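You operate a simulated robot arm through the tools that you are given. There is no shell and no other tool. Be economical: measure what you need, move in short steps, check, and stop when the job is done.

Carry out the task below with a simulated robot arm. There is one attempt and no reset: what you move stays moved.

Task
Count the tins on the top of the games table, then put as many of the wooden blocks from the top of the games table on the top of the work table.

It is judged by the outcome, as a careful person would: the job done as asked, and still so three seconds after it is handed in. It fails if anything else is knocked over, pushed out of place, dropped, spilled or broken.

Robot
A 7-joint arm with a two-finger parallel gripper on a trunk, on a base that drives. Base frame: it is fixed to the floor where the robot stands at the start and does not move with it; the origin is under the middle of the robot, x ahead of it, y to its left, z up. Units: m, rad, N and s.
With the tool pointing down near the work surface it reaches from about 0.32 to 0.74 m from the robot's upright axis, wherever it stands. Its first joint turns from -2.007 to 2.007 rad. Places, roughly: top of the work table [-2.8, 0.9, 0.8]. Payload 3.91 kg.
Tool frame: the origin (TCP) lies between the finger pads and is the grasp point; the fingertips stand 0.03 m ahead of it; z points along the fingers, y is the line along which they close. Largest opening 0.11 m; finger width 0.02, thickness 0.01; the body of the gripper, 0.048 by 0.112 m, starts 0.055 m behind the TCP.
Orientation is that of the tool frame in the base frame, as a unit quaternion [x, y, z, w]. With the fingers straight down and closing along the base's y, the tool's x points along the base's -x, its y along +y and its z along -z.

Tools
- The arm moves only by the tool nudge_tool. Its argument "plan" is text: rows parted by semicolons, each of 7 numbers parted by spaces: the shift along the tool's x, y, z in cm, then the turn, a rotation vector about the tool's x, y, z in rad, then the gripper command, from -1 (fully open) to 1 (shut), values between in proportion. In form: dx dy dz wx wy wz gripper; .... A call has 1 to 12 rows; each row shifts and turns the commanded pose from where the row before left it, along the tool's axes as they then stand. Each row takes 0.2 s and may step no farther than 0.05 m and 0.15 rad from the row before; otherwise, or with a gripper value out of range, the whole call is refused. Where a pose cannot be reached the arm comes as near as it can. A force on the tool above 40 N (or 10 N above the force at the start of the call, whichever is more), or a blocked arm, ends the call early, and 0.2 s more pass. The fingers move at their own pace (about 0.108 m/s each) and stop on an object; they squeeze with about 43 N. The grip force told is the motor's: it shows also when the fingers shut on nothing. Time passes only in rows, and 0.2 s behind the last, so rows that do not move let the fingers close. It gives the time, the measured TCP pose, the force on the tool (base axes), the opening and the grip force at its end, in the units of the frame above (readings bear some noise), and new pictures: "views" is both (left out), scene, wrist or none.
- Cameras (640 x 400 px; columns grow to the right, rows downward): "scene" is now at [0.0172, 0.1, 1.5105]; the picture's right is [-0.64, -0.77, 0.01], its down [-0.56, 0.46, -0.69] and it looks along [0.53, -0.44, -0.72] (base axes); focal length 268 px, centre (320, 200). "wrist" rides on the gripper at [0.072, 0.017, -0.103] in the tool frame; the picture's right is [-0.23, 0.97, 0.00], its down [-0.76, -0.18, -0.62] and it looks along [-0.61, -0.14, 0.78] (tool axes); focal length 222 px, centre (320, 200). There is no depth. A picture from a camera that has moved, and an enlarged one, comes with that camera's place and axes in the base frame and with its lens.
- lift_body(by): slides the trunk up (or, below 0, down) by that many m; the arm and the scene camera ride with it, the base frame stays. It gives what a move gives, with no picture.
- drive_base(legs): drives the robot by 1 to 6 legs, each [ahead, turn to the left] in m and rad, along the robot's own axes; the way and the turn of a leg run together, so that a leg with both is an arc; at most 1.5 m and 3.142 rad a leg. The arm and the cameras ride along, it lands a little off, and it stops where it bumps. It gives what a move gives, and a new picture of the scene camera.
- pan_tilt(pan, tilt): turns the head with the scene camera to pan (to the left, within 2.705 rad either way) and tilt (down, from -0.506 to 1.204), counted from straight ahead of the robot. It gives what a move gives, and a new picture of the scene camera.
- close_up(camera, box): a new picture of the part [left, top, right, bottom] of that camera's present view, enlarged. The clock stands still meanwhile.
- close_job(): hands the job in; it is judged then, once.

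Go step by step. Nothing tells you exact positions but the pictures and the camera data: compare them with the known pose of the tool, close in by small moves and look again before you grip or let go. The budget is 120 turns and 170 pictures, counting those below and the enlarged ones. Unless the task says otherwise, let go and move clear before handing in, and close with one line.

The tools are called after "Request:" as a command line: name --argument value ..., lists and objects as JSON in quotes. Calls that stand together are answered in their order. nudge_tool: Moves the arm, as the interface text tells. Its arguments: {"type":"object","properties":{"plan":{"type":"string"},"views":{"type":"string","enum":["both","scene","wrist","none"]}},"required":["plan"]} The other tools are called the same way: lift_body (by) slides the trunk up or down; drive_base (legs) drives the base; pan_tilt (pan, tilt) turns the head that bears the scene camera; close_up (camera, box) takes an enlarged picture of a part of a camera's view; close_job () hands the job in.

At the start:

```text
time: 0.0
ee_pos: [0.4862, -0.0509, 0.9343]
orientation: [0.002, 1.0, 0.0, 0.0]
ft_force: [0.7, -0.1, -1.0]
gripper_width: 0.11
finger_force: 0.0
trunk travel left (down, up): [-0.625, 0.365]
robot x, y, heading: [-0.0007, 0.0014, -0.004]
head pan, tilt: [-0.689, 0.801]
```

scene: 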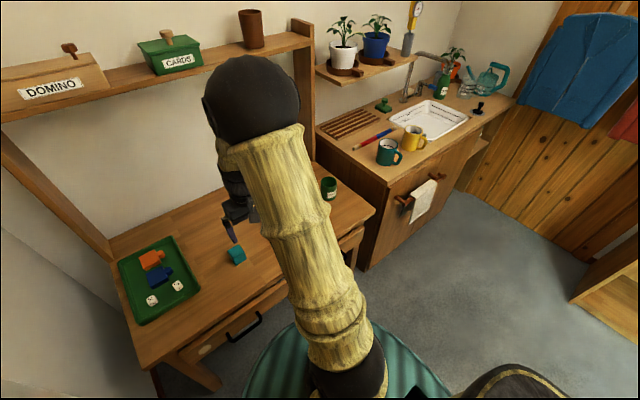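
wrist: 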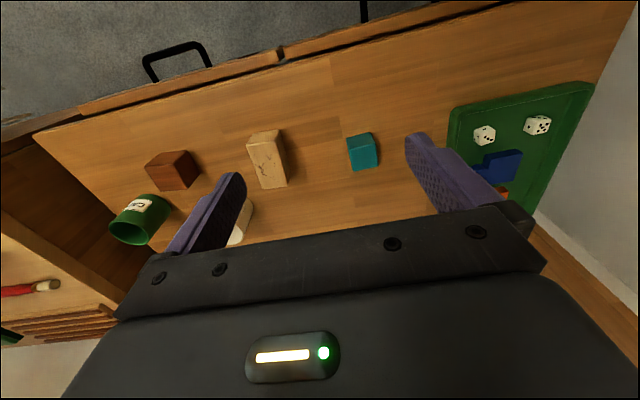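

I see the games table ahead with a tray, some blocks and at least one green tin. I'll look at it more closely before moving.

Request:
close_up --camera "wrist" --box '[80, 80, 400, 280]'

Request:
pan_tilt --pan -0.1 --tilt 0.8

Request:
pan_tilt --pan 2.6 --tilt 0.5

```text
2.00 times, centred on (240, 180) of wrist
camera zoom: at [0.4145, -0.0353, 1.0391], right [0.23, 0.97, 0.0], down [0.76, -0.18, 0.62], along [0.61, -0.14, -0.78], focal length 444 px, centre (480, 240)
```

zoom: 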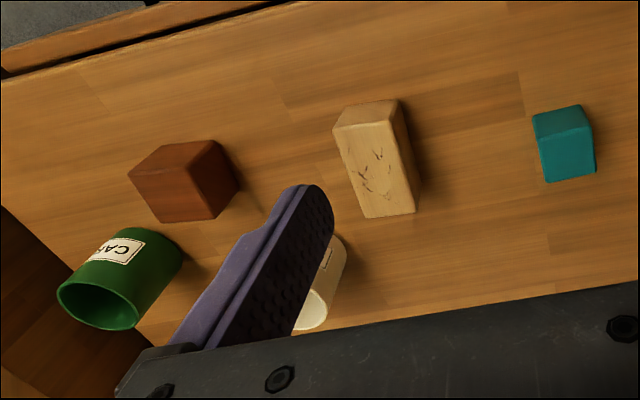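

```text
time: 1.0
ee_pos: [0.4789, -0.0518, 0.9399]
orientation: [0.002, 1.0, 0.0, 0.005]
ft_force: [0.2, -0.5, -0.1]
gripper_width: 0.1098
finger_force: 0.0
trunk travel left (down, up): [-0.625, 0.365]
robot x, y, heading: [-0.0009, 0.0014, 0.002]
head pan, tilt: [-0.099, 0.799]
camera scene: at [0.0353, 0.1432, 1.5105], right [-0.1, -0.99, 0.0], down [-0.72, 0.07, -0.69], along [0.69, -0.07, -0.72], focal length 268 px, centre (320, 200)
```

scene: 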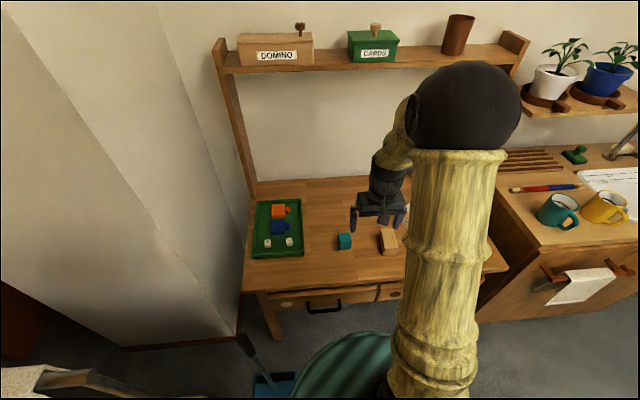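

```text
time: 3.4
ee_pos: [0.4778, -0.0535, 0.9398]
orientation: [0.003, 1.0, 0.001, 0.004]
ft_force: [0.3, -0.3, -0.3]
gripper_width: 0.1098
finger_force: 0.1
trunk travel left (down, up): [-0.625, 0.365]
robot x, y, heading: [-0.0009, -0.0009, 0.001]
head pan, tilt: [2.601, 0.499]
camera scene: at [-0.1227, 0.1982, 1.538], right [0.52, 0.86, -0.01], down [0.4, -0.25, -0.88], along [-0.76, 0.45, -0.47], focal length 268 px, centre (320, 200)
```

scene: 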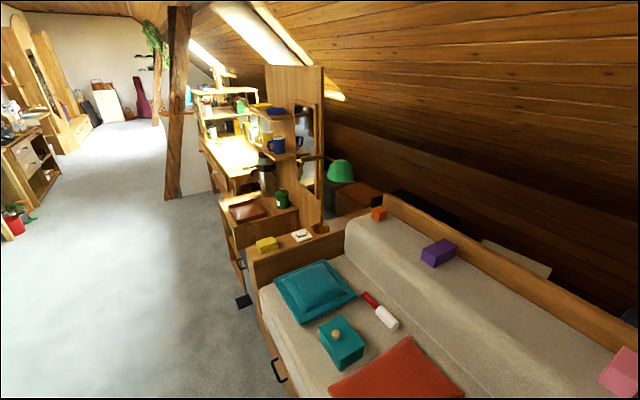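

Behind me is the room with the work table beyond a sofa. On the games table I see a green tin, a partly hidden cream one, and three blocks (red-brown, pale wood, teal). I'll shift the wrist camera to see the hidden part.

Request:
nudge_tool --plan "0 -5 -3 0 0 0 -1; 0 -5 -3 0 0 0 -1; 0 -5 -3 0 0 0 -1; -4 -2 -1 0 0 0 -1; 0 0 0 0 0 0 -1" --views "wrist"

Request:
pan_tilt --pan -0.2 --tilt 0.7

Request:
pan_tilt --pan 2.7 --tilt 0.35

Request:
close_up --camera "scene" --box '[150, 40, 400, 280]'

```text
refused: row 1 steps farther than a row can; nothing moved
```

```text
time: 5.9
ee_pos: [0.4781, -0.0522, 0.9393]
orientation: [0.002, 1.0, 0.0, 0.004]
ft_force: [-0.1, -0.8, -0.2]
gripper_width: 0.1102
finger_force: 0.0
trunk travel left (down, up): [-0.625, 0.365]
robot x, y, heading: [-0.0004, -0.0046, -0.001]
head pan, tilt: [-0.201, 0.7]
camera scene: at [0.0383, 0.1344, 1.5187], right [-0.2, -0.98, 0.0], down [-0.64, 0.13, -0.76], along [0.74, -0.15, -0.65], focal length 268 px, centre (320, 200)
```

scene: 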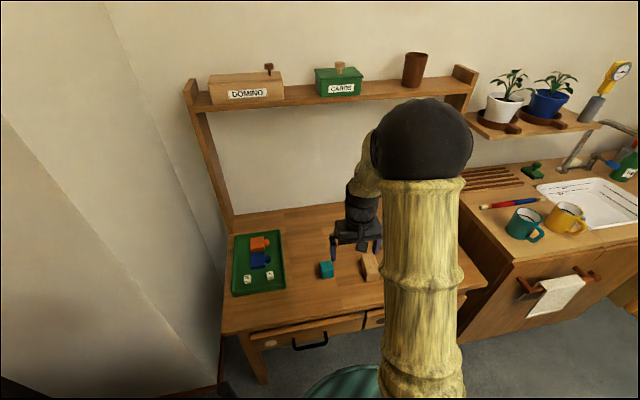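

```text
time: 8.4
ee_pos: [0.4781, -0.0526, 0.9395]
orientation: [0.003, 1.0, 0.0, 0.003]
ft_force: [0.2, 0.6, -0.2]
gripper_width: 0.1099
finger_force: 0.1
trunk travel left (down, up): [-0.625, 0.365]
robot x, y, heading: [-0.0009, -0.0006, 0.002]
head pan, tilt: [2.7, 0.351]
camera scene: at [-0.1288, 0.1912, 1.5517], right [0.43, 0.9, 0.0], down [0.3, -0.15, -0.94], along [-0.85, 0.4, -0.34], focal length 268 px, centre (320, 200)
```

scene: 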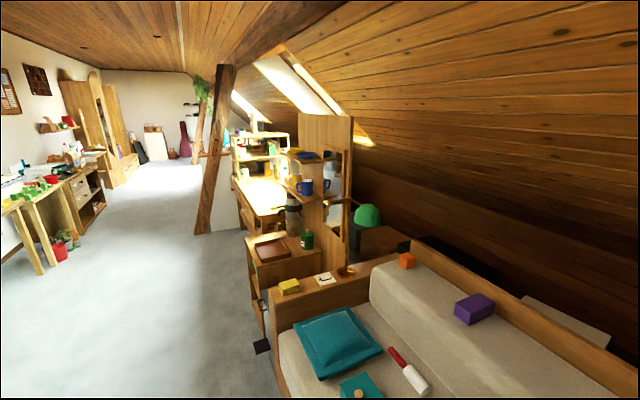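

```text
1.67 times, centred on (275, 160) of scene
camera zoom: at [-0.1288, 0.1912, 1.5517], right [0.43, 0.9, 0.0], down [0.3, -0.15, -0.94], along [-0.85, 0.4, -0.34], focal length 447 px, centre (395, 267)
```

zoom: 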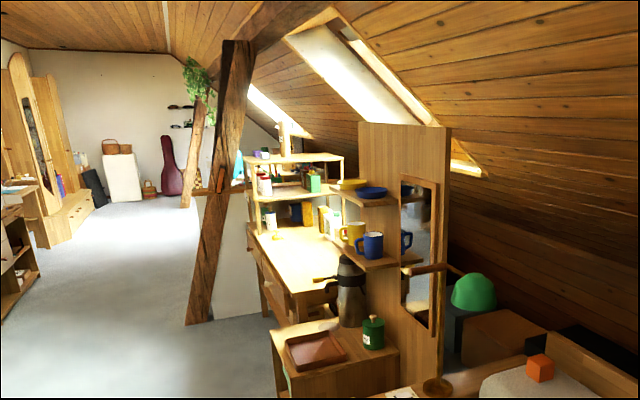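

Two tins so far. Now the same arm move with legal step sizes.

Request:
nudge_tool --plan "0 -4 -2 0 0 0 -1; 0 -4 -2 0 0 0 -1; 0 -4 -2 0 0 0 -1; 0 -4 -2 0 0 0 -1; 0 -4 0 0 0 0 -1; 0 0 0 0 0 0 -1" --views "wrist"

Request:
pan_tilt --pan -0.3 --tilt 0.8

```text
time: 9.8
ee_pos: [0.4754, -0.2517, 1.021]
orientation: [0.003, 1.0, -0.001, 0.003]
ft_force: [0.3, 0.0, -1.0]
gripper_width: 0.11
finger_force: 0.1
trunk travel left (down, up): [-0.625, 0.365]
robot x, y, heading: [0.0034, -0.0018, -0.002]
head pan, tilt: [2.7, 0.351]
camera wrist: at [0.4031, -0.2357, 1.1229], right [0.23, 0.97, 0.0], down [0.76, -0.18, 0.63], along [0.61, -0.14, -0.78], focal length 222 px, centre (320, 200)
```

wrist: 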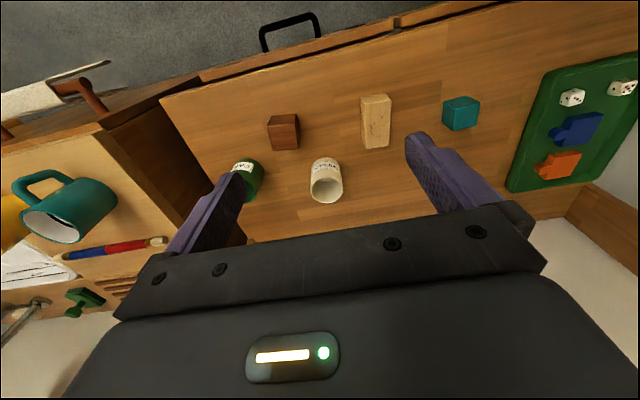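

```text
time: 12.4
ee_pos: [0.4767, -0.2509, 1.0204]
orientation: [0.003, 1.0, 0.001, 0.003]
ft_force: [-0.3, 0.1, 0.2]
gripper_width: 0.1099
finger_force: 0.1
trunk travel left (down, up): [-0.625, 0.365]
robot x, y, heading: [0.0027, -0.0042, -0.006]
head pan, tilt: [-0.3, 0.799]
camera scene: at [0.0321, 0.1274, 1.5105], right [-0.3, -0.96, 0.0], down [-0.69, 0.21, -0.69], along [0.66, -0.21, -0.72], focal length 268 px, centre (320, 200)
```

scene: 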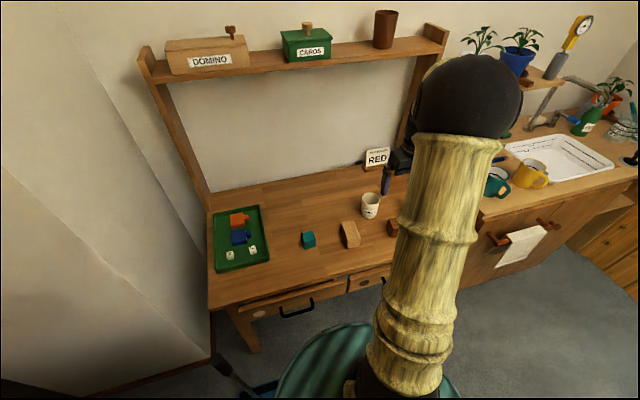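

A card reading "RED" and the cream tin are visible at the back; I zoom in on both.

Request:
close_up --camera "scene" --box '[340, 140, 420, 190]'

Request:
close_up --camera "wrist" --box '[220, 80, 420, 210]'

Request:
close_up --camera "scene" --box '[200, 140, 420, 280]'

```text
8.00 times, centred on (380, 165) of scene
camera zoom: at [0.0321, 0.1274, 1.5105], right [-0.3, -0.96, 0.0], down [-0.69, 0.21, -0.69], along [0.66, -0.21, -0.72], focal length 2146 px, centre (-160, 480)
```

zoom: 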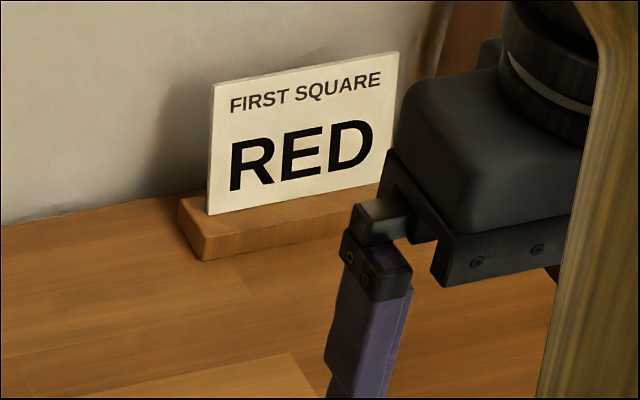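

```text
3.08 times, centred on (320, 145) of wrist
camera zoom: at [0.4032, -0.2353, 1.1228], right [0.23, 0.97, 0.0], down [0.76, -0.18, 0.63], along [0.61, -0.14, -0.78], focal length 684 px, centre (320, 369)
```

zoom: 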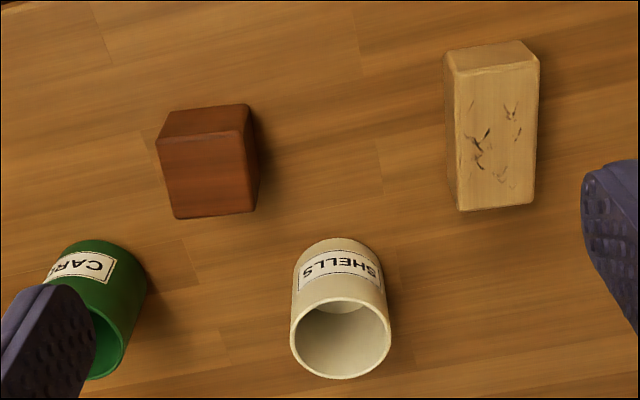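

```text
2.86 times, centred on (310, 210) of scene
camera zoom: at [0.0321, 0.1274, 1.5105], right [-0.3, -0.96, 0.0], down [-0.69, 0.21, -0.69], along [0.66, -0.21, -0.72], focal length 766 px, centre (349, 171)
```

zoom: 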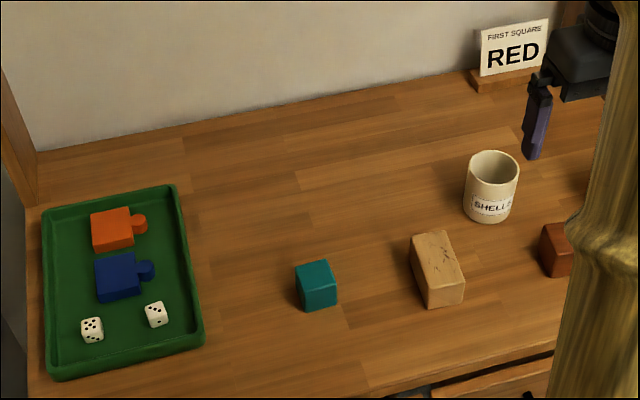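

Two labelled tins, CARDS and SHELLS; the two plainly wooden blocks are the red-brown and the pale one. I'll move the arm left to check the hidden right-back corner.

Request:
nudge_tool --plan "0 5 0 0 0 0 -1; 0 5 0 0 0 0 -1; 0 5 0 0 0 0 -1; 0 5 0 0 0 0 -1; 0 5 0 0 0 0 -1; 0 5 0 0 0 0 -1; 0 5 0 0 0 0 -1; 0 5 0 0 0 0 -1; 0 5 0 0 0 0 -1; 0 0 0 0 0 0 -1" --views "scene"

```text
time: 14.6
ee_pos: [0.4783, 0.198, 1.019]
orientation: [0.003, 1.0, 0.0, 0.004]
ft_force: [-0.7, -0.3, 0.4]
gripper_width: 0.1099
finger_force: 0.0
trunk travel left (down, up): [-0.625, 0.365]
robot x, y, heading: [-0.0019, -0.0021, -0.001]
head pan, tilt: [-0.3, 0.799]
camera scene: at [0.032, 0.1274, 1.5105], right [-0.3, -0.96, 0.0], down [-0.69, 0.21, -0.69], along [0.66, -0.21, -0.72], focal length 268 px, centre (320, 200)
```

scene: 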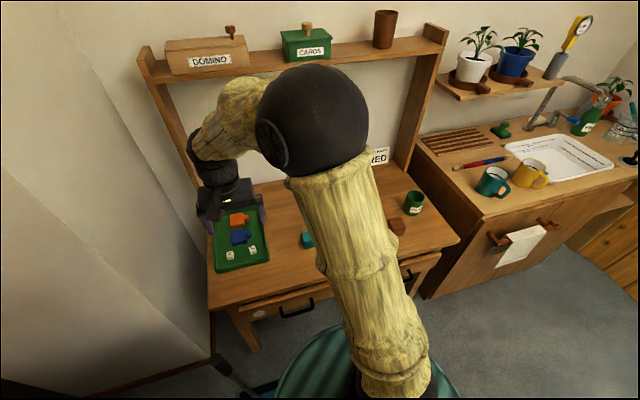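

The right-back corner is empty, so the count is 2 tins. I take the pale block at about (0.58,-0.17) and the brown at about (0.556,-0.344); I go above the pale one first.

Request:
nudge_tool --plan "-1.3 -4.6 0 0 0 0 -1; -1.3 -4.6 0 0 0 0 -1; -1.3 -4.6 0 0 0 0 -1; -1.3 -4.6 0 0 0 0 -1; -1.3 -4.6 0 0 0 0 -1; -1.3 -4.6 0 0 0 0 -1; -1.3 -4.5 0 0 0 0 -1; -1.2 -4.5 0 0 0 0 -1; 0 0 5 0 0 0 -1; 0 0 5 0 0 0 -1; 0 0 5 0 0 0 -1; 0 0 0 0 0 0 -1" --views "both"

```text
time: 17.2
ee_pos: [0.5819, -0.1691, 0.871]
orientation: [0.003, 1.0, 0.001, 0.003]
ft_force: [0.1, -0.4, -0.4]
gripper_width: 0.1101
finger_force: 0.1
trunk travel left (down, up): [-0.625, 0.365]
robot x, y, heading: [0.0001, -0.0007, -0.002]
head pan, tilt: [-0.3, 0.799]
camera scene: at [0.032, 0.1275, 1.5105], right [-0.3, -0.96, 0.0], down [-0.69, 0.21, -0.69], along [0.66, -0.21, -0.72], focal length 268 px, centre (320, 200)
camera wrist: at [0.509, -0.1521, 0.9728], right [0.23, 0.97, 0.0], down [0.76, -0.18, 0.63], along [0.61, -0.14, -0.78], focal length 222 px, centre (320, 200)
```

scene: 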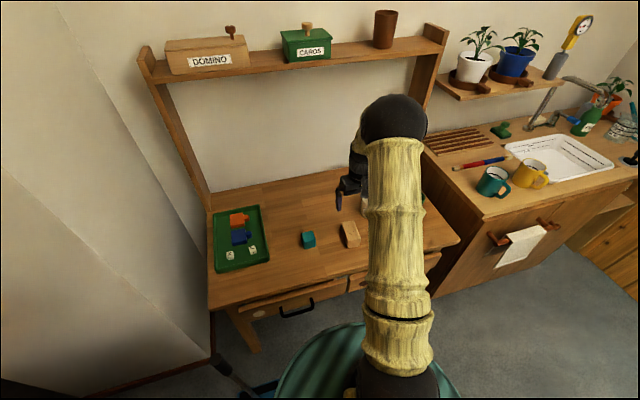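
wrist: 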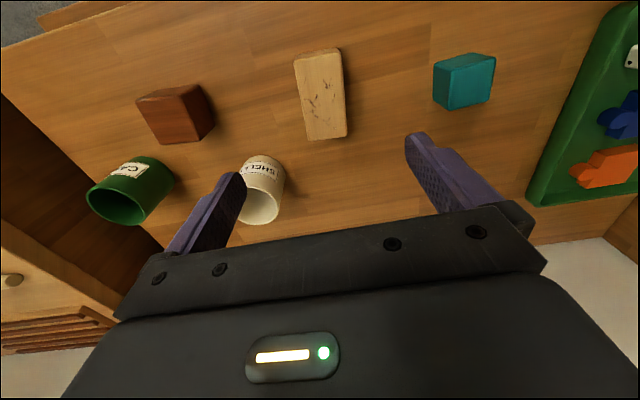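

The pale block is centred near (0.58,-0.164), turned about -0.1 rad, roughly 5 cm wide. I align and come down partly.

Request:
nudge_tool --plan "0.2 0.5 3 0 0 0.1 -1; 0 0 4 0 0 0 -1; 0 0 4 0 0 0 -1; 0 0 0 0 0 0 -1" --views "wrist"

```text
time: 18.2
ee_pos: [0.5803, -0.1646, 0.7593]
orientation: [0.051, 0.999, 0.0, 0.003]
ft_force: [1.1, 0.1, 0.7]
gripper_width: 0.1102
finger_force: 0.0
trunk travel left (down, up): [-0.625, 0.365]
robot x, y, heading: [0.0003, -0.0, -0.007]
head pan, tilt: [-0.3, 0.799]
camera wrist: at [0.5101, -0.1398, 0.8626], right [0.33, 0.94, 0.0], down [0.73, -0.26, 0.63], along [0.59, -0.2, -0.78], focal length 222 px, centre (320, 200)
```

wrist: 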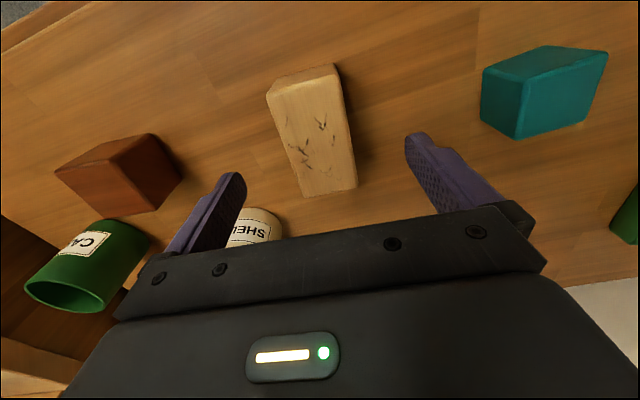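

Alignment looks good; I descend and grip.

Request:
nudge_tool --plan "0 0 3 0 0 0 -1; 0 0 3.2 0 0 0 -1; 0 0 0 0 0 0 -1; 0 0 0 0 0 0 1; 0 0 0 0 0 0 1; 0 0 0 0 0 0 1; 0 0 0 0 0 0 1" --views "wrist"

```text
time: 19.8
ee_pos: [0.5811, -0.165, 0.6971]
orientation: [0.053, 0.999, 0.001, 0.003]
ft_force: [0.4, 0.0, 0.3]
gripper_width: 0.0494
finger_force: 42.9
trunk travel left (down, up): [-0.625, 0.365]
robot x, y, heading: [-0.0002, -0.0007, -0.0]
head pan, tilt: [-0.3, 0.799]
camera wrist: at [0.5104, -0.1404, 0.8009], right [0.33, 0.94, 0.0], down [0.73, -0.26, 0.63], along [0.59, -0.2, -0.78], focal length 222 px, centre (320, 200)
```

wrist: 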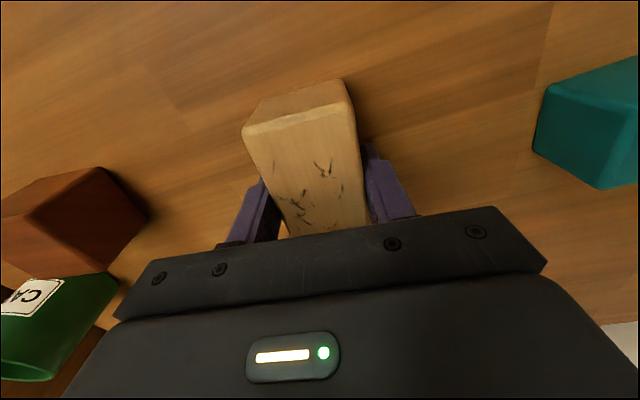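

Gripped (4.9 cm). I lift it and draw in a bit, then look toward the work table.

Request:
nudge_tool --plan "0 0 -4 0 0 0 1; 0 0 -5 0 0 0 1; 0 0 -5 0 0 0 1; 0 0 -5 0 0 0 1; 0 0 -5 0 0 0 1; 0 0 -5 0 0 0 1; 0 0 -5 0 0 0 1; 4 0 0 0 0 0 1; 4 0 0 0 0 0 1; 4 0 0 0 0 0 1; 3 0 0 0 0 0 1; 0 0 0 0 0 0 1" --views "wrist"

Request:
pan_tilt --pan 2.2 --tilt 0.9

Request:
pan_tilt --pan -2.6 --tilt 0.6

```text
time: 22.4
ee_pos: [0.4283, -0.1466, 1.038]
orientation: [0.053, 0.999, 0.0, 0.004]
ft_force: [-0.2, -0.2, -0.7]
gripper_width: 0.0499
finger_force: 43.3
trunk travel left (down, up): [-0.625, 0.365]
robot x, y, heading: [0.0012, -0.0009, 0.0]
head pan, tilt: [-0.3, 0.799]
camera wrist: at [0.3583, -0.1234, 1.1406], right [0.33, 0.94, 0.0], down [0.73, -0.26, 0.63], along [0.59, -0.2, -0.78], focal length 222 px, centre (320, 200)
```

wrist: 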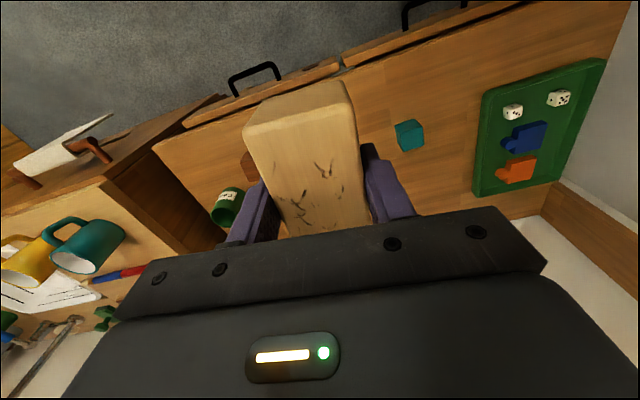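

```text
time: 24.7
ee_pos: [0.4285, -0.1462, 1.0383]
orientation: [0.052, 0.999, 0.0, 0.003]
ft_force: [0.1, 0.0, -2.3]
gripper_width: 0.0498
finger_force: 42.9
trunk travel left (down, up): [-0.625, 0.365]
robot x, y, heading: [-0.0005, 0.0005, -0.002]
head pan, tilt: [2.201, 0.901]
camera scene: at [-0.0894, 0.2123, 1.5038], right [0.81, 0.59, -0.01], down [0.46, -0.63, -0.63], along [-0.37, 0.5, -0.78], focal length 268 px, centre (320, 200)
```

scene: 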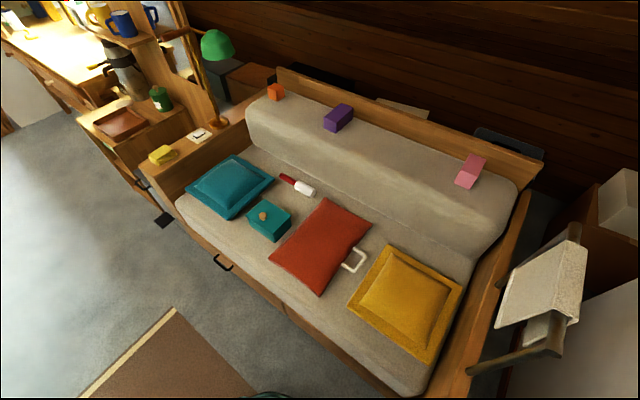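

```text
time: 28.5
ee_pos: [0.4284, -0.1477, 1.0375]
orientation: [0.053, 0.999, 0.0, 0.004]
ft_force: [0.4, -0.4, -0.8]
gripper_width: 0.0495
finger_force: 43.3
trunk travel left (down, up): [-0.625, 0.365]
robot x, y, heading: [-0.0, 0.0053, 0.001]
head pan, tilt: [-2.601, 0.6]
camera scene: at [-0.1205, 0.1057, 1.5289], right [-0.52, 0.86, 0.01], down [0.48, 0.29, -0.83], along [-0.71, -0.42, -0.56], focal length 268 px, centre (320, 200)
```

scene: 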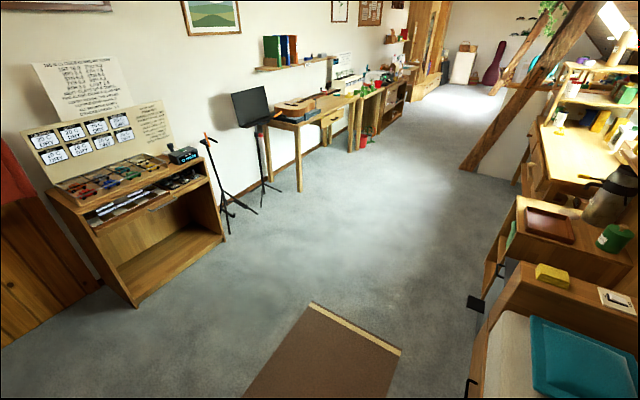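

Block held. The work table is behind-left; the floor along y≈-0.1 looks clear (sofa front near y≈0.4). I'll reverse there, keeping slightly right of the sofa, and look.

Request:
drive_base --legs '[[-0.4, 0], [0, 0.1], [-1.2, 0], [0, -0.1]]'

Request:
pan_tilt --pan 2.3 --tilt 0.6

```text
time: 37.7
ee_pos: [-1.1627, -0.2686, 1.0387]
orientation: [0.05, 0.999, -0.001, 0.004]
ft_force: [-0.1, -0.7, -2.1]
gripper_width: 0.0495
finger_force: 43.1
trunk travel left (down, up): [-0.625, 0.365]
robot x, y, heading: [-1.5927, -0.1191, 0.004]
head pan, tilt: [-2.601, 0.6]
camera scene: at [-1.7259, -0.0165, 1.5277], right [-0.52, 0.86, 0.0], down [0.48, 0.29, -0.83], along [-0.71, -0.43, -0.56], focal length 268 px, centre (320, 200)
```

scene: 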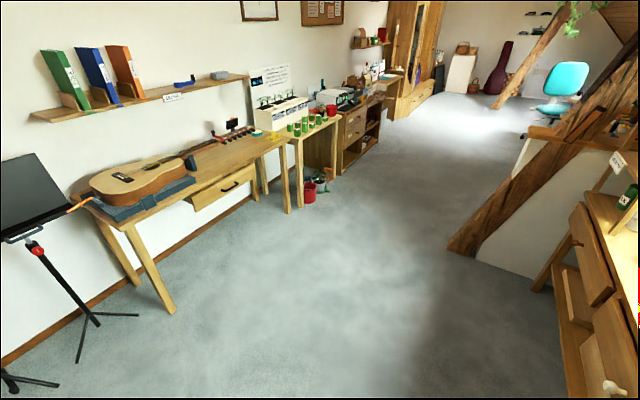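

```text
time: 41.5
ee_pos: [-1.1622, -0.2664, 1.0384]
orientation: [0.051, 0.999, -0.001, 0.005]
ft_force: [0.2, -0.2, -1.9]
gripper_width: 0.0496
finger_force: 42.9
trunk travel left (down, up): [-0.625, 0.365]
robot x, y, heading: [-1.5864, -0.1241, 0.002]
head pan, tilt: [2.3, 0.6]
camera scene: at [-1.7093, 0.0947, 1.5277], right [0.74, 0.67, 0.0], down [0.38, -0.42, -0.83], along [-0.55, 0.61, -0.56], focal length 268 px, centre (320, 200)
```

scene: 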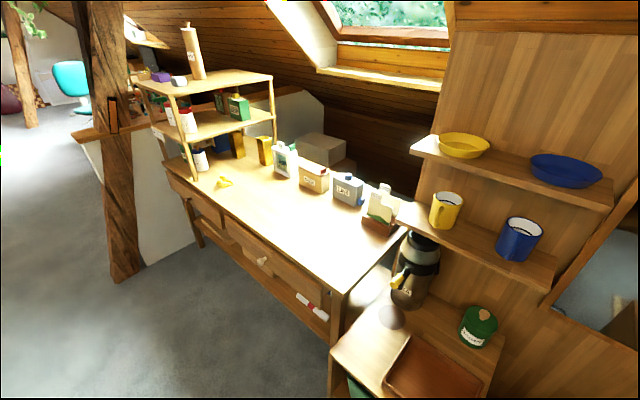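

The work table is at x≈-3.2…-2.0 with its front edge at y≈0.53 and its front area empty. I reverse on, turn to face it and stop short.

Request:
drive_base --legs '[[-0.95, 0], [0, 1.571]]'

Request:
pan_tilt --pan 0.2 --tilt 0.85

```text
time: 50.3
ee_pos: [-2.3929, 0.3062, 1.0384]
orientation: [-0.668, 0.744, 0.003, 0.003]
ft_force: [-0.8, 0.5, -1.0]
gripper_width: 0.0494
finger_force: 43.4
trunk travel left (down, up): [-0.625, 0.365]
robot x, y, heading: [-2.5404, -0.1192, 1.569]
head pan, tilt: [2.3, 0.6]
camera scene: at [-2.7603, -0.2406, 1.5276], right [-0.66, 0.75, 0.0], down [0.42, 0.37, -0.83], along [-0.62, -0.55, -0.56], focal length 268 px, centre (320, 200)
```

scene: 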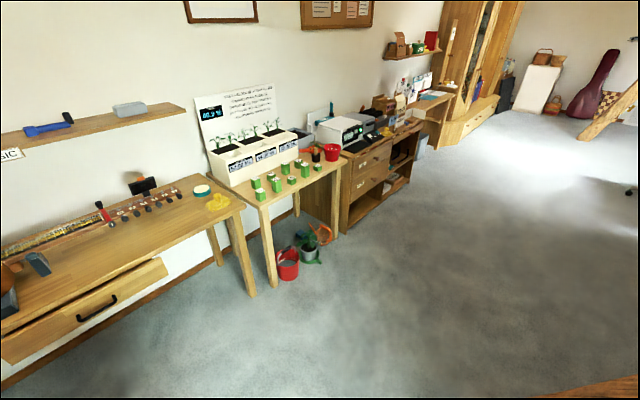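

```text
time: 52.3
ee_pos: [-2.3934, 0.3066, 1.0388]
orientation: [-0.668, 0.744, 0.003, 0.003]
ft_force: [-0.3, 0.2, -0.3]
gripper_width: 0.0494
finger_force: 42.5
trunk travel left (down, up): [-0.625, 0.365]
robot x, y, heading: [-2.5431, -0.1215, 1.57]
head pan, tilt: [0.201, 0.85]
camera scene: at [-2.7095, -0.1053, 1.5067], right [0.98, 0.2, 0.0], down [0.15, -0.74, -0.66], along [-0.13, 0.65, -0.75], focal length 268 px, centre (320, 200)
```

scene: 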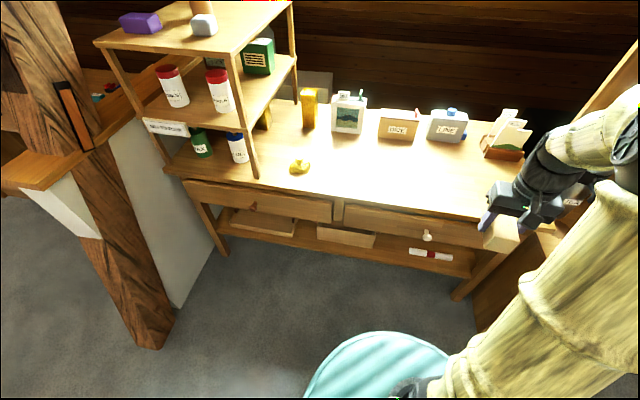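

Facing the table; its middle-front is clear. I drive in 0.18 m and extend the held block over the top.

Request:
drive_base --legs '[[0.18, 0]]'

Request:
nudge_tool --plan "-5 0.5 0 0 0 0 1; -5 0.5 0 0 0 0 1; -5 0.5 0 0 0 0 1; -5 0.5 0 0 0 0 1; 0 0 3 0 0 0 1; 0 0 3 0 0 0 1; 0 0 0 0 0 0 1" --views "both"

```text
time: 53.8
ee_pos: [-2.3926, 0.4875, 1.0379]
orientation: [-0.668, 0.744, 0.002, 0.003]
ft_force: [-0.4, 0.1, -1.3]
gripper_width: 0.0494
finger_force: 43.0
trunk travel left (down, up): [-0.625, 0.365]
robot x, y, heading: [-2.54, 0.0606, 1.569]
head pan, tilt: [0.201, 0.85]
camera scene: at [-2.7088, 0.0773, 1.5067], right [0.98, 0.2, 0.0], down [0.15, -0.74, -0.66], along [-0.13, 0.65, -0.75], focal length 268 px, centre (320, 200)
```

scene: 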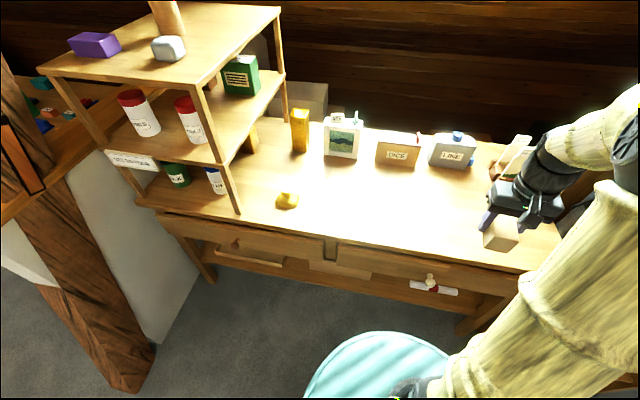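

```text
refused: row 1 steps farther than a row can; nothing moved
```

The first arm step was just too long; the table edge seems near y≈0.6, so I aim for y≈0.73.

Request:
nudge_tool --plan "-4.8 0.5 0 0 0 0 1; -4.8 0.5 0 0 0 0 1; -4.8 0.5 0 0 0 0 1; -4.8 0.5 0 0 0 0 1; -4.8 0.5 0 0 0 0 1; 0 0 4 0 0 0 1; 0 0 4 0 0 0 1; 0 0 0 0 0 0 1" --views "both"

```text
time: 55.6
ee_pos: [-2.3935, 0.7293, 0.9603]
orientation: [-0.669, 0.744, 0.003, 0.003]
ft_force: [-0.2, 1.0, -0.9]
gripper_width: 0.0497
finger_force: 42.8
trunk travel left (down, up): [-0.625, 0.365]
robot x, y, heading: [-2.5423, 0.0638, 1.572]
head pan, tilt: [0.201, 0.85]
camera scene: at [-2.7089, 0.0763, 1.5067], right [0.98, 0.2, 0.0], down [0.15, -0.74, -0.66], along [-0.13, 0.65, -0.75], focal length 268 px, centre (320, 200)
camera wrist: at [-2.4168, 0.6579, 1.063], right [-0.94, 0.33, 0.0], down [0.26, 0.73, 0.63], along [0.2, 0.59, -0.78], focal length 222 px, centre (320, 200)
```

scene: 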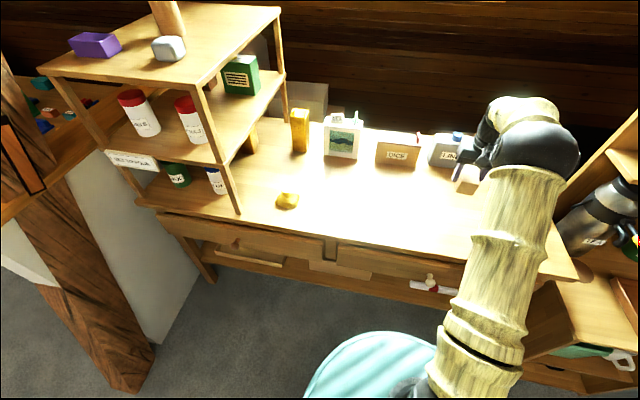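
wrist: 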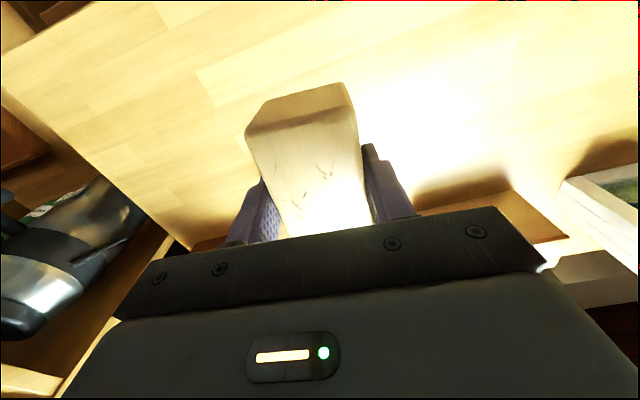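

Clear spot under the block; back items are at y≈1. I lower gently, watching for contact.

Request:
nudge_tool --plan "0 0 2 0 0 0 1; 0 0 2 0 0 0 1; 0 0 2 0 0 0 1; 0 0 2 0 0 0 1; 0 0 1.5 0 0 0 1; 0 0 1 0 0 0 1; 0 0 1 0 0 0 1; 0 0 1 0 0 0 1; 0 0 0 0 0 0 1" --views "wrist"

```text
time: 57.6
ee_pos: [-2.3923, 0.7305, 0.8349]
orientation: [-0.668, 0.744, 0.004, 0.003]
ft_force: [-0.4, 0.2, -1.9]
gripper_width: 0.0494
finger_force: 42.9
trunk travel left (down, up): [-0.625, 0.365]
robot x, y, heading: [-2.5404, 0.0596, 1.565]
head pan, tilt: [0.201, 0.85]
camera wrist: at [-2.4165, 0.6592, 0.9374], right [-0.94, 0.33, 0.0], down [0.26, 0.73, 0.63], along [0.2, 0.6, -0.78], focal length 222 px, centre (320, 200)
```

wrist: 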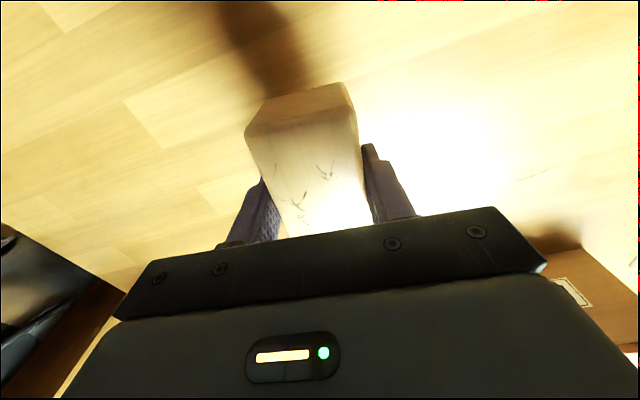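

Still above the surface judging by the shadow; continue down slowly.

Request:
nudge_tool --plan "0 0 0.8 0 0 0 1; 0 0 0.8 0 0 0 1; 0 0 0.8 0 0 0 1; 0 0 0.8 0 0 0 1; 0 0 0.8 0 0 0 1; 0 0 0 0 0 0 1" --views "wrist"

```text
time: 59.0
ee_pos: [-2.3928, 0.7325, 0.7972]
orientation: [-0.669, 0.743, 0.004, 0.004]
ft_force: [-1.7, 0.1, 14.6]
gripper_width: 0.0495
finger_force: 43.0
trunk travel left (down, up): [-0.625, 0.365]
robot x, y, heading: [-2.5386, 0.0616, 1.571]
head pan, tilt: [0.201, 0.85]
camera wrist: at [-2.4169, 0.6594, 0.9002], right [-0.94, 0.33, 0.0], down [0.26, 0.73, 0.63], along [0.21, 0.6, -0.77], focal length 222 px, centre (320, 200)
```

wrist: 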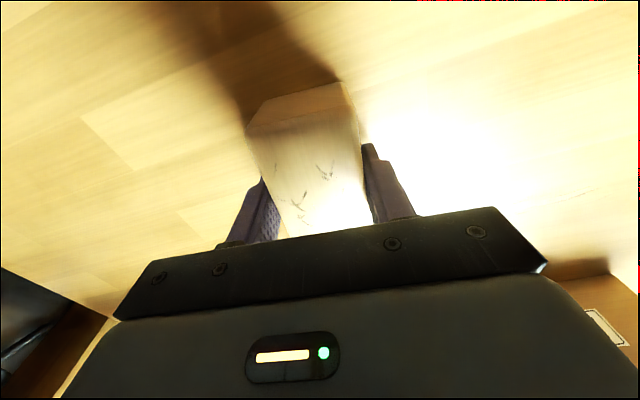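

Contact at TCP z≈0.797, so the top is at about 0.76. I release and rise.

Request:
nudge_tool --plan "0 0 0 0 0 0 -0.2; 0 0 0 0 0 0 -0.2; 0 0 0 0 0 0 -0.2; 0 0 -2 0 0 0 -0.2; 0 0 -4 0 0 0 -0.2; 0 0 -5 0 0 0 -0.2; 0 0 -5 0 0 0 -0.2; 0 0 -4.5 0 0 0 -0.2; 4.9 0 0 0 0 0 -0.2; 4.9 0 0 0 0 0 -0.2; 4.9 0 0 0 0 0 -0.2; 4.9 0 0 0 0 0 -0.2" --views "both"

```text
time: 61.6
ee_pos: [-2.415, 0.5323, 0.9977]
orientation: [-0.669, 0.743, 0.004, 0.004]
ft_force: [0.3, 0.0, 0.2]
gripper_width: 0.0658
finger_force: 0.1
trunk travel left (down, up): [-0.625, 0.365]
robot x, y, heading: [-2.5426, 0.0576, 1.563]
head pan, tilt: [0.201, 0.85]
camera scene: at [-2.7091, 0.0751, 1.5067], right [0.98, 0.2, 0.0], down [0.15, -0.74, -0.66], along [-0.13, 0.65, -0.75], focal length 268 px, centre (320, 200)
camera wrist: at [-2.438, 0.4614, 1.1011], right [-0.94, 0.33, 0.0], down [0.26, 0.73, 0.63], along [0.2, 0.6, -0.78], focal length 222 px, centre (320, 200)
```

scene: 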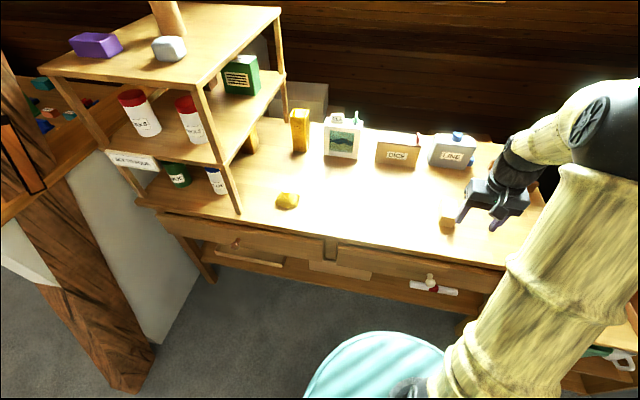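
wrist: 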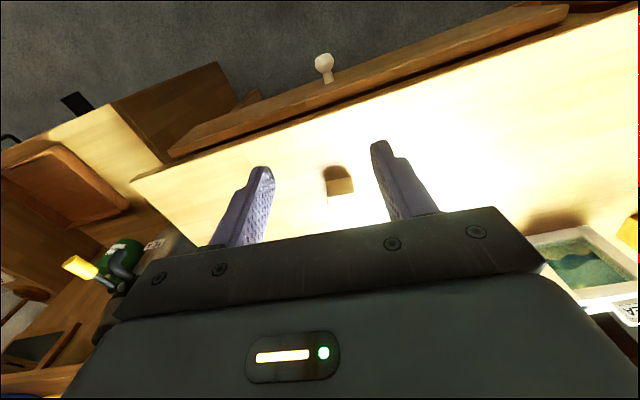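

The pale block stands on the work table. I retract and return along the same route, stopping short of the games table.

Request:
nudge_tool --plan "4.9 0 0 0 0 0 -1; 4.9 0 -2 0 0 0 -1; 0 0 0 0 0 0 -1" --views "none"

Request:
drive_base --legs '[[-0.18, 0], [0, -1.571], [0.95, 0], [0, 0.1], [1.2, 0], [0, -0.1]]'

```text
refused: row 2 steps farther than a row can; nothing moved
```

```text
time: 78.3
ee_pos: [0.0911, -0.0762, 0.9994]
orientation: [0.041, 0.999, 0.0, 0.004]
ft_force: [0.1, 0.7, 0.7]
gripper_width: 0.0659
finger_force: 0.0
trunk travel left (down, up): [-0.625, 0.365]
robot x, y, heading: [-0.3863, 0.0355, 0.017]
head pan, tilt: [0.201, 0.85]
camera scene: at [-0.3643, 0.2169, 1.5068], right [0.22, -0.98, 0.01], down [-0.74, -0.17, -0.66], along [0.64, 0.14, -0.76], focal length 268 px, centre (320, 200)
```

scene: 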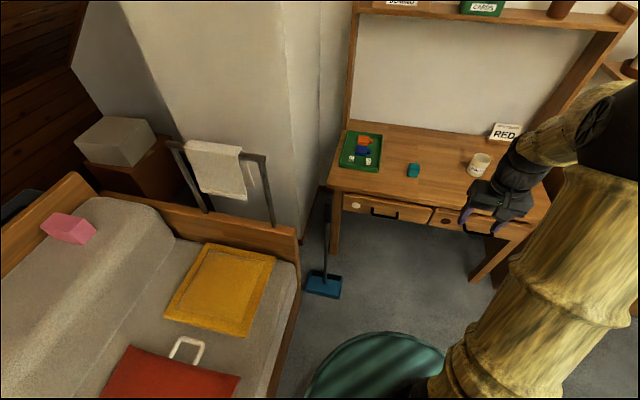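

Back near the games table safely. I drive in the rest, drifting slightly right.

Request:
drive_base --legs '[[0, -0.21], [0.39, 0], [0, 0.19]]'

Request:
nudge_tool --plan "0 -4.5 0 0 0 -0.07 -1; 0 -4.5 0 0 0 0 -1; 0 -4.5 0 0 0 0 -1; 0 -4.5 0 0 0 0 -1; 0 -2 0 0 0 0 -1; 0 0 0 0 0 0 -1" --views "wrist"

```text
time: 82.2
ee_pos: [0.4721, -0.1689, 0.9985]
orientation: [0.051, 0.999, 0.004, 0.006]
ft_force: [0.5, 0.1, 0.6]
gripper_width: 0.066
finger_force: 0.0
trunk travel left (down, up): [-0.625, 0.365]
robot x, y, heading: [0.0002, -0.0387, 0.0]
head pan, tilt: [0.201, 0.85]
camera scene: at [0.0319, 0.1307, 1.5065], right [0.2, -0.98, 0.0], down [-0.74, -0.15, -0.65], along [0.64, 0.13, -0.76], focal length 268 px, centre (320, 200)
```

scene: 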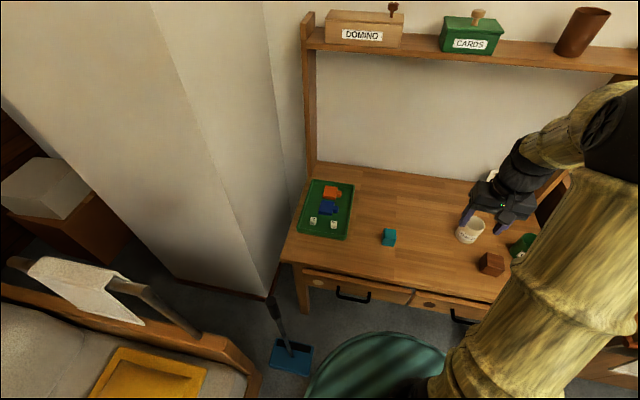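

```text
time: 83.6
ee_pos: [0.4555, -0.3684, 0.9999]
orientation: [0.017, 1.0, 0.003, 0.009]
ft_force: [0.0, 0.6, -0.2]
gripper_width: 0.11
finger_force: 0.0
trunk travel left (down, up): [-0.625, 0.365]
robot x, y, heading: [-0.0019, -0.0353, 0.004]
head pan, tilt: [0.201, 0.85]
camera wrist: at [0.3811, -0.3503, 1.103], right [0.26, 0.97, 0.01], down [0.74, -0.21, 0.64], along [0.62, -0.16, -0.77], focal length 222 px, centre (320, 200)
```

wrist: 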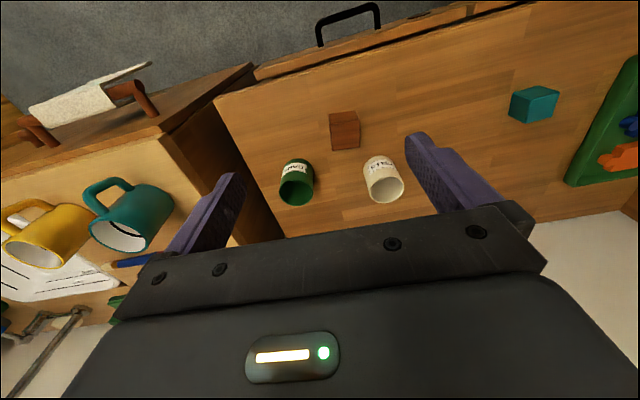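

The brown block is at about (0.561,-0.345) with both tins beyond it. I move above it and part way down.

Request:
nudge_tool --plan "-3.5 0.9 0 0 0 0 -1; -3.5 0.9 0 0 0 0 -1; -3.4 0.8 0 0 0 0 -1; 0 0 4.5 0 0 0 -1; 0 0 4.5 0 0 0 -1; 0 0 4.5 0 0 0 -1; 0 0 0 0 0 0 -1" --views "wrist"

```text
time: 85.2
ee_pos: [0.5626, -0.3448, 0.8678]
orientation: [0.016, 1.0, 0.004, 0.009]
ft_force: [0.9, -0.4, 0.1]
gripper_width: 0.1101
finger_force: 0.0
trunk travel left (down, up): [-0.625, 0.365]
robot x, y, heading: [-0.0009, -0.035, 0.001]
head pan, tilt: [0.201, 0.85]
camera wrist: at [0.4889, -0.326, 0.97], right [0.26, 0.97, 0.01], down [0.74, -0.21, 0.64], along [0.62, -0.16, -0.77], focal length 222 px, centre (320, 200)
```

wrist: 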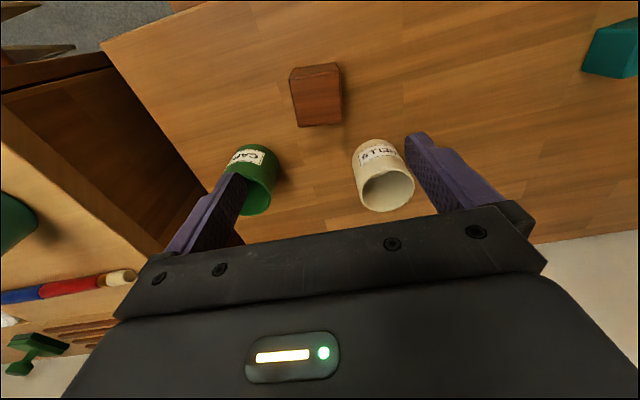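

Centred at about (0.56,-0.342), block turned about -0.17 rad. I align yaw and tilt and descend partway.

Request:
nudge_tool --plan "0.2 0.2 3 0.008 0.018 0.13 -1; 0 0 4 0 0 0 -1; 0 0 3.5 0 0 0 -1; 0 0 0 0 0 0 -1" --views "wrist"

```text
time: 86.2
ee_pos: [0.5614, -0.3424, 0.7631]
orientation: [0.08, 0.997, 0.0, 0.001]
ft_force: [-0.5, -0.5, 0.7]
gripper_width: 0.1098
finger_force: 0.0
trunk travel left (down, up): [-0.625, 0.365]
robot x, y, heading: [0.0034, -0.0335, 0.005]
head pan, tilt: [0.201, 0.85]
camera wrist: at [0.4933, -0.3147, 0.8661], right [0.38, 0.92, 0.0], down [0.72, -0.3, 0.62], along [0.58, -0.24, -0.78], focal length 222 px, centre (320, 200)
```

wrist: 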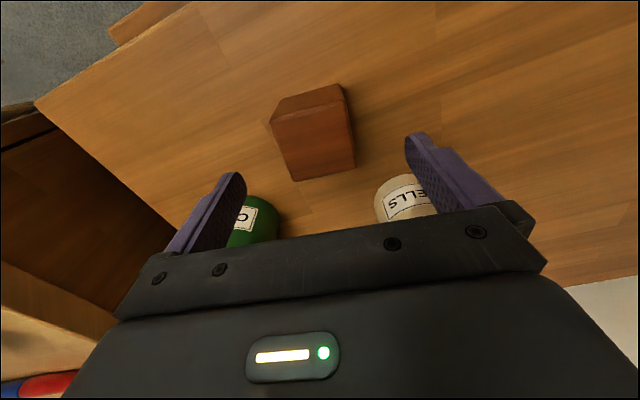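

Aligned. I descend and grip.

Request:
nudge_tool --plan "0.2 0 3 0 0 0 -1; 0 0 3.3 0 0 0 -1; 0 0 0 0 0 0 -1; 0 0 0 0 0 0 1; 0 0 0 0 0 0 1; 0 0 0 0 0 0 1; 0 0 0 0 0 0 1" --views "wrist"

```text
time: 87.8
ee_pos: [0.5593, -0.3402, 0.6995]
orientation: [0.082, 0.997, -0.001, 0.001]
ft_force: [-0.7, -0.8, 0.1]
gripper_width: 0.0545
finger_force: 43.0
trunk travel left (down, up): [-0.625, 0.365]
robot x, y, heading: [-0.0004, -0.0349, -0.002]
head pan, tilt: [0.201, 0.85]
camera wrist: at [0.491, -0.3136, 0.8038], right [0.38, 0.92, 0.0], down [0.72, -0.3, 0.62], along [0.58, -0.24, -0.78], focal length 222 px, centre (320, 200)
```

wrist: 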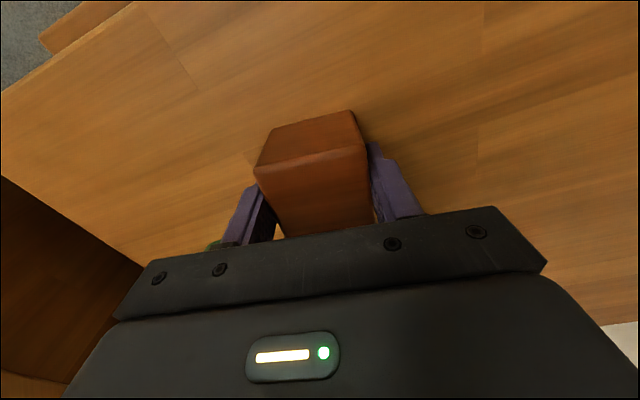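

Gripped (5.4 cm). Lift straight up, then pull in.

Request:
nudge_tool --plan "0 0 -4 0 0 0 1; 0 0 -5 0 0 0 1; 0 0 -5 0 0 0 1; 0 0 -5 0 0 0 1; 0 0 -5 0 0 0 1; 0 0 -5 0 0 0 1; 0 0 -5 0 0 0 1; 3 3.5 0 0 0 0 1; 3 3.5 0 0 0 0 1; 3 3.5 0 0 0 0 1; 3 3.5 0 0 0 0 1; 0 3.5 0 0 0 0 1" --views "wrist"

```text
time: 90.4
ee_pos: [0.4671, -0.1483, 1.0388]
orientation: [0.082, 0.997, 0.0, 0.001]
ft_force: [-0.4, 0.6, -0.8]
gripper_width: 0.0543
finger_force: 43.2
trunk travel left (down, up): [-0.625, 0.365]
robot x, y, heading: [0.0001, -0.0346, 0.002]
head pan, tilt: [0.201, 0.85]
camera wrist: at [0.3985, -0.12, 1.1422], right [0.38, 0.92, 0.0], down [0.72, -0.3, 0.62], along [0.58, -0.24, -0.78], focal length 222 px, centre (320, 200)
```

wrist: 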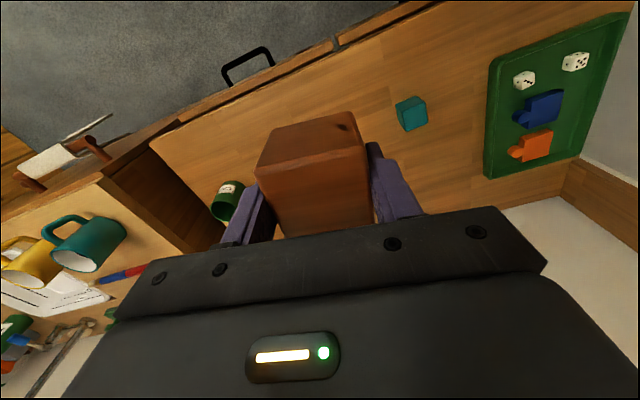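

I repeat the route, aiming for x≈-2.63, 24 cm left of the first block.

Request:
drive_base --legs '[[-0.4, 0], [0, 0.07], [-1.2, 0], [0, -0.07], [-1.15, 0], [0, 1.571]]'

```text
time: 108.7
ee_pos: [-2.6105, 0.3509, 1.039]
orientation: [-0.643, 0.766, 0.0, 0.001]
ft_force: [-1.4, 0.6, -0.6]
gripper_width: 0.0543
finger_force: 42.9
trunk travel left (down, up): [-0.625, 0.365]
robot x, y, heading: [-2.724, -0.1151, 1.564]
head pan, tilt: [0.201, 0.85]
camera scene: at [-2.8949, -0.0966, 1.5067], right [0.98, 0.19, 0.0], down [0.14, -0.74, -0.66], along [-0.13, 0.65, -0.75], focal length 268 px, centre (320, 200)
```

scene: 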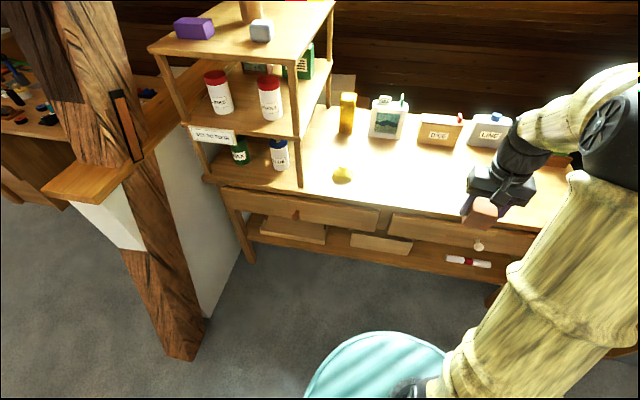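

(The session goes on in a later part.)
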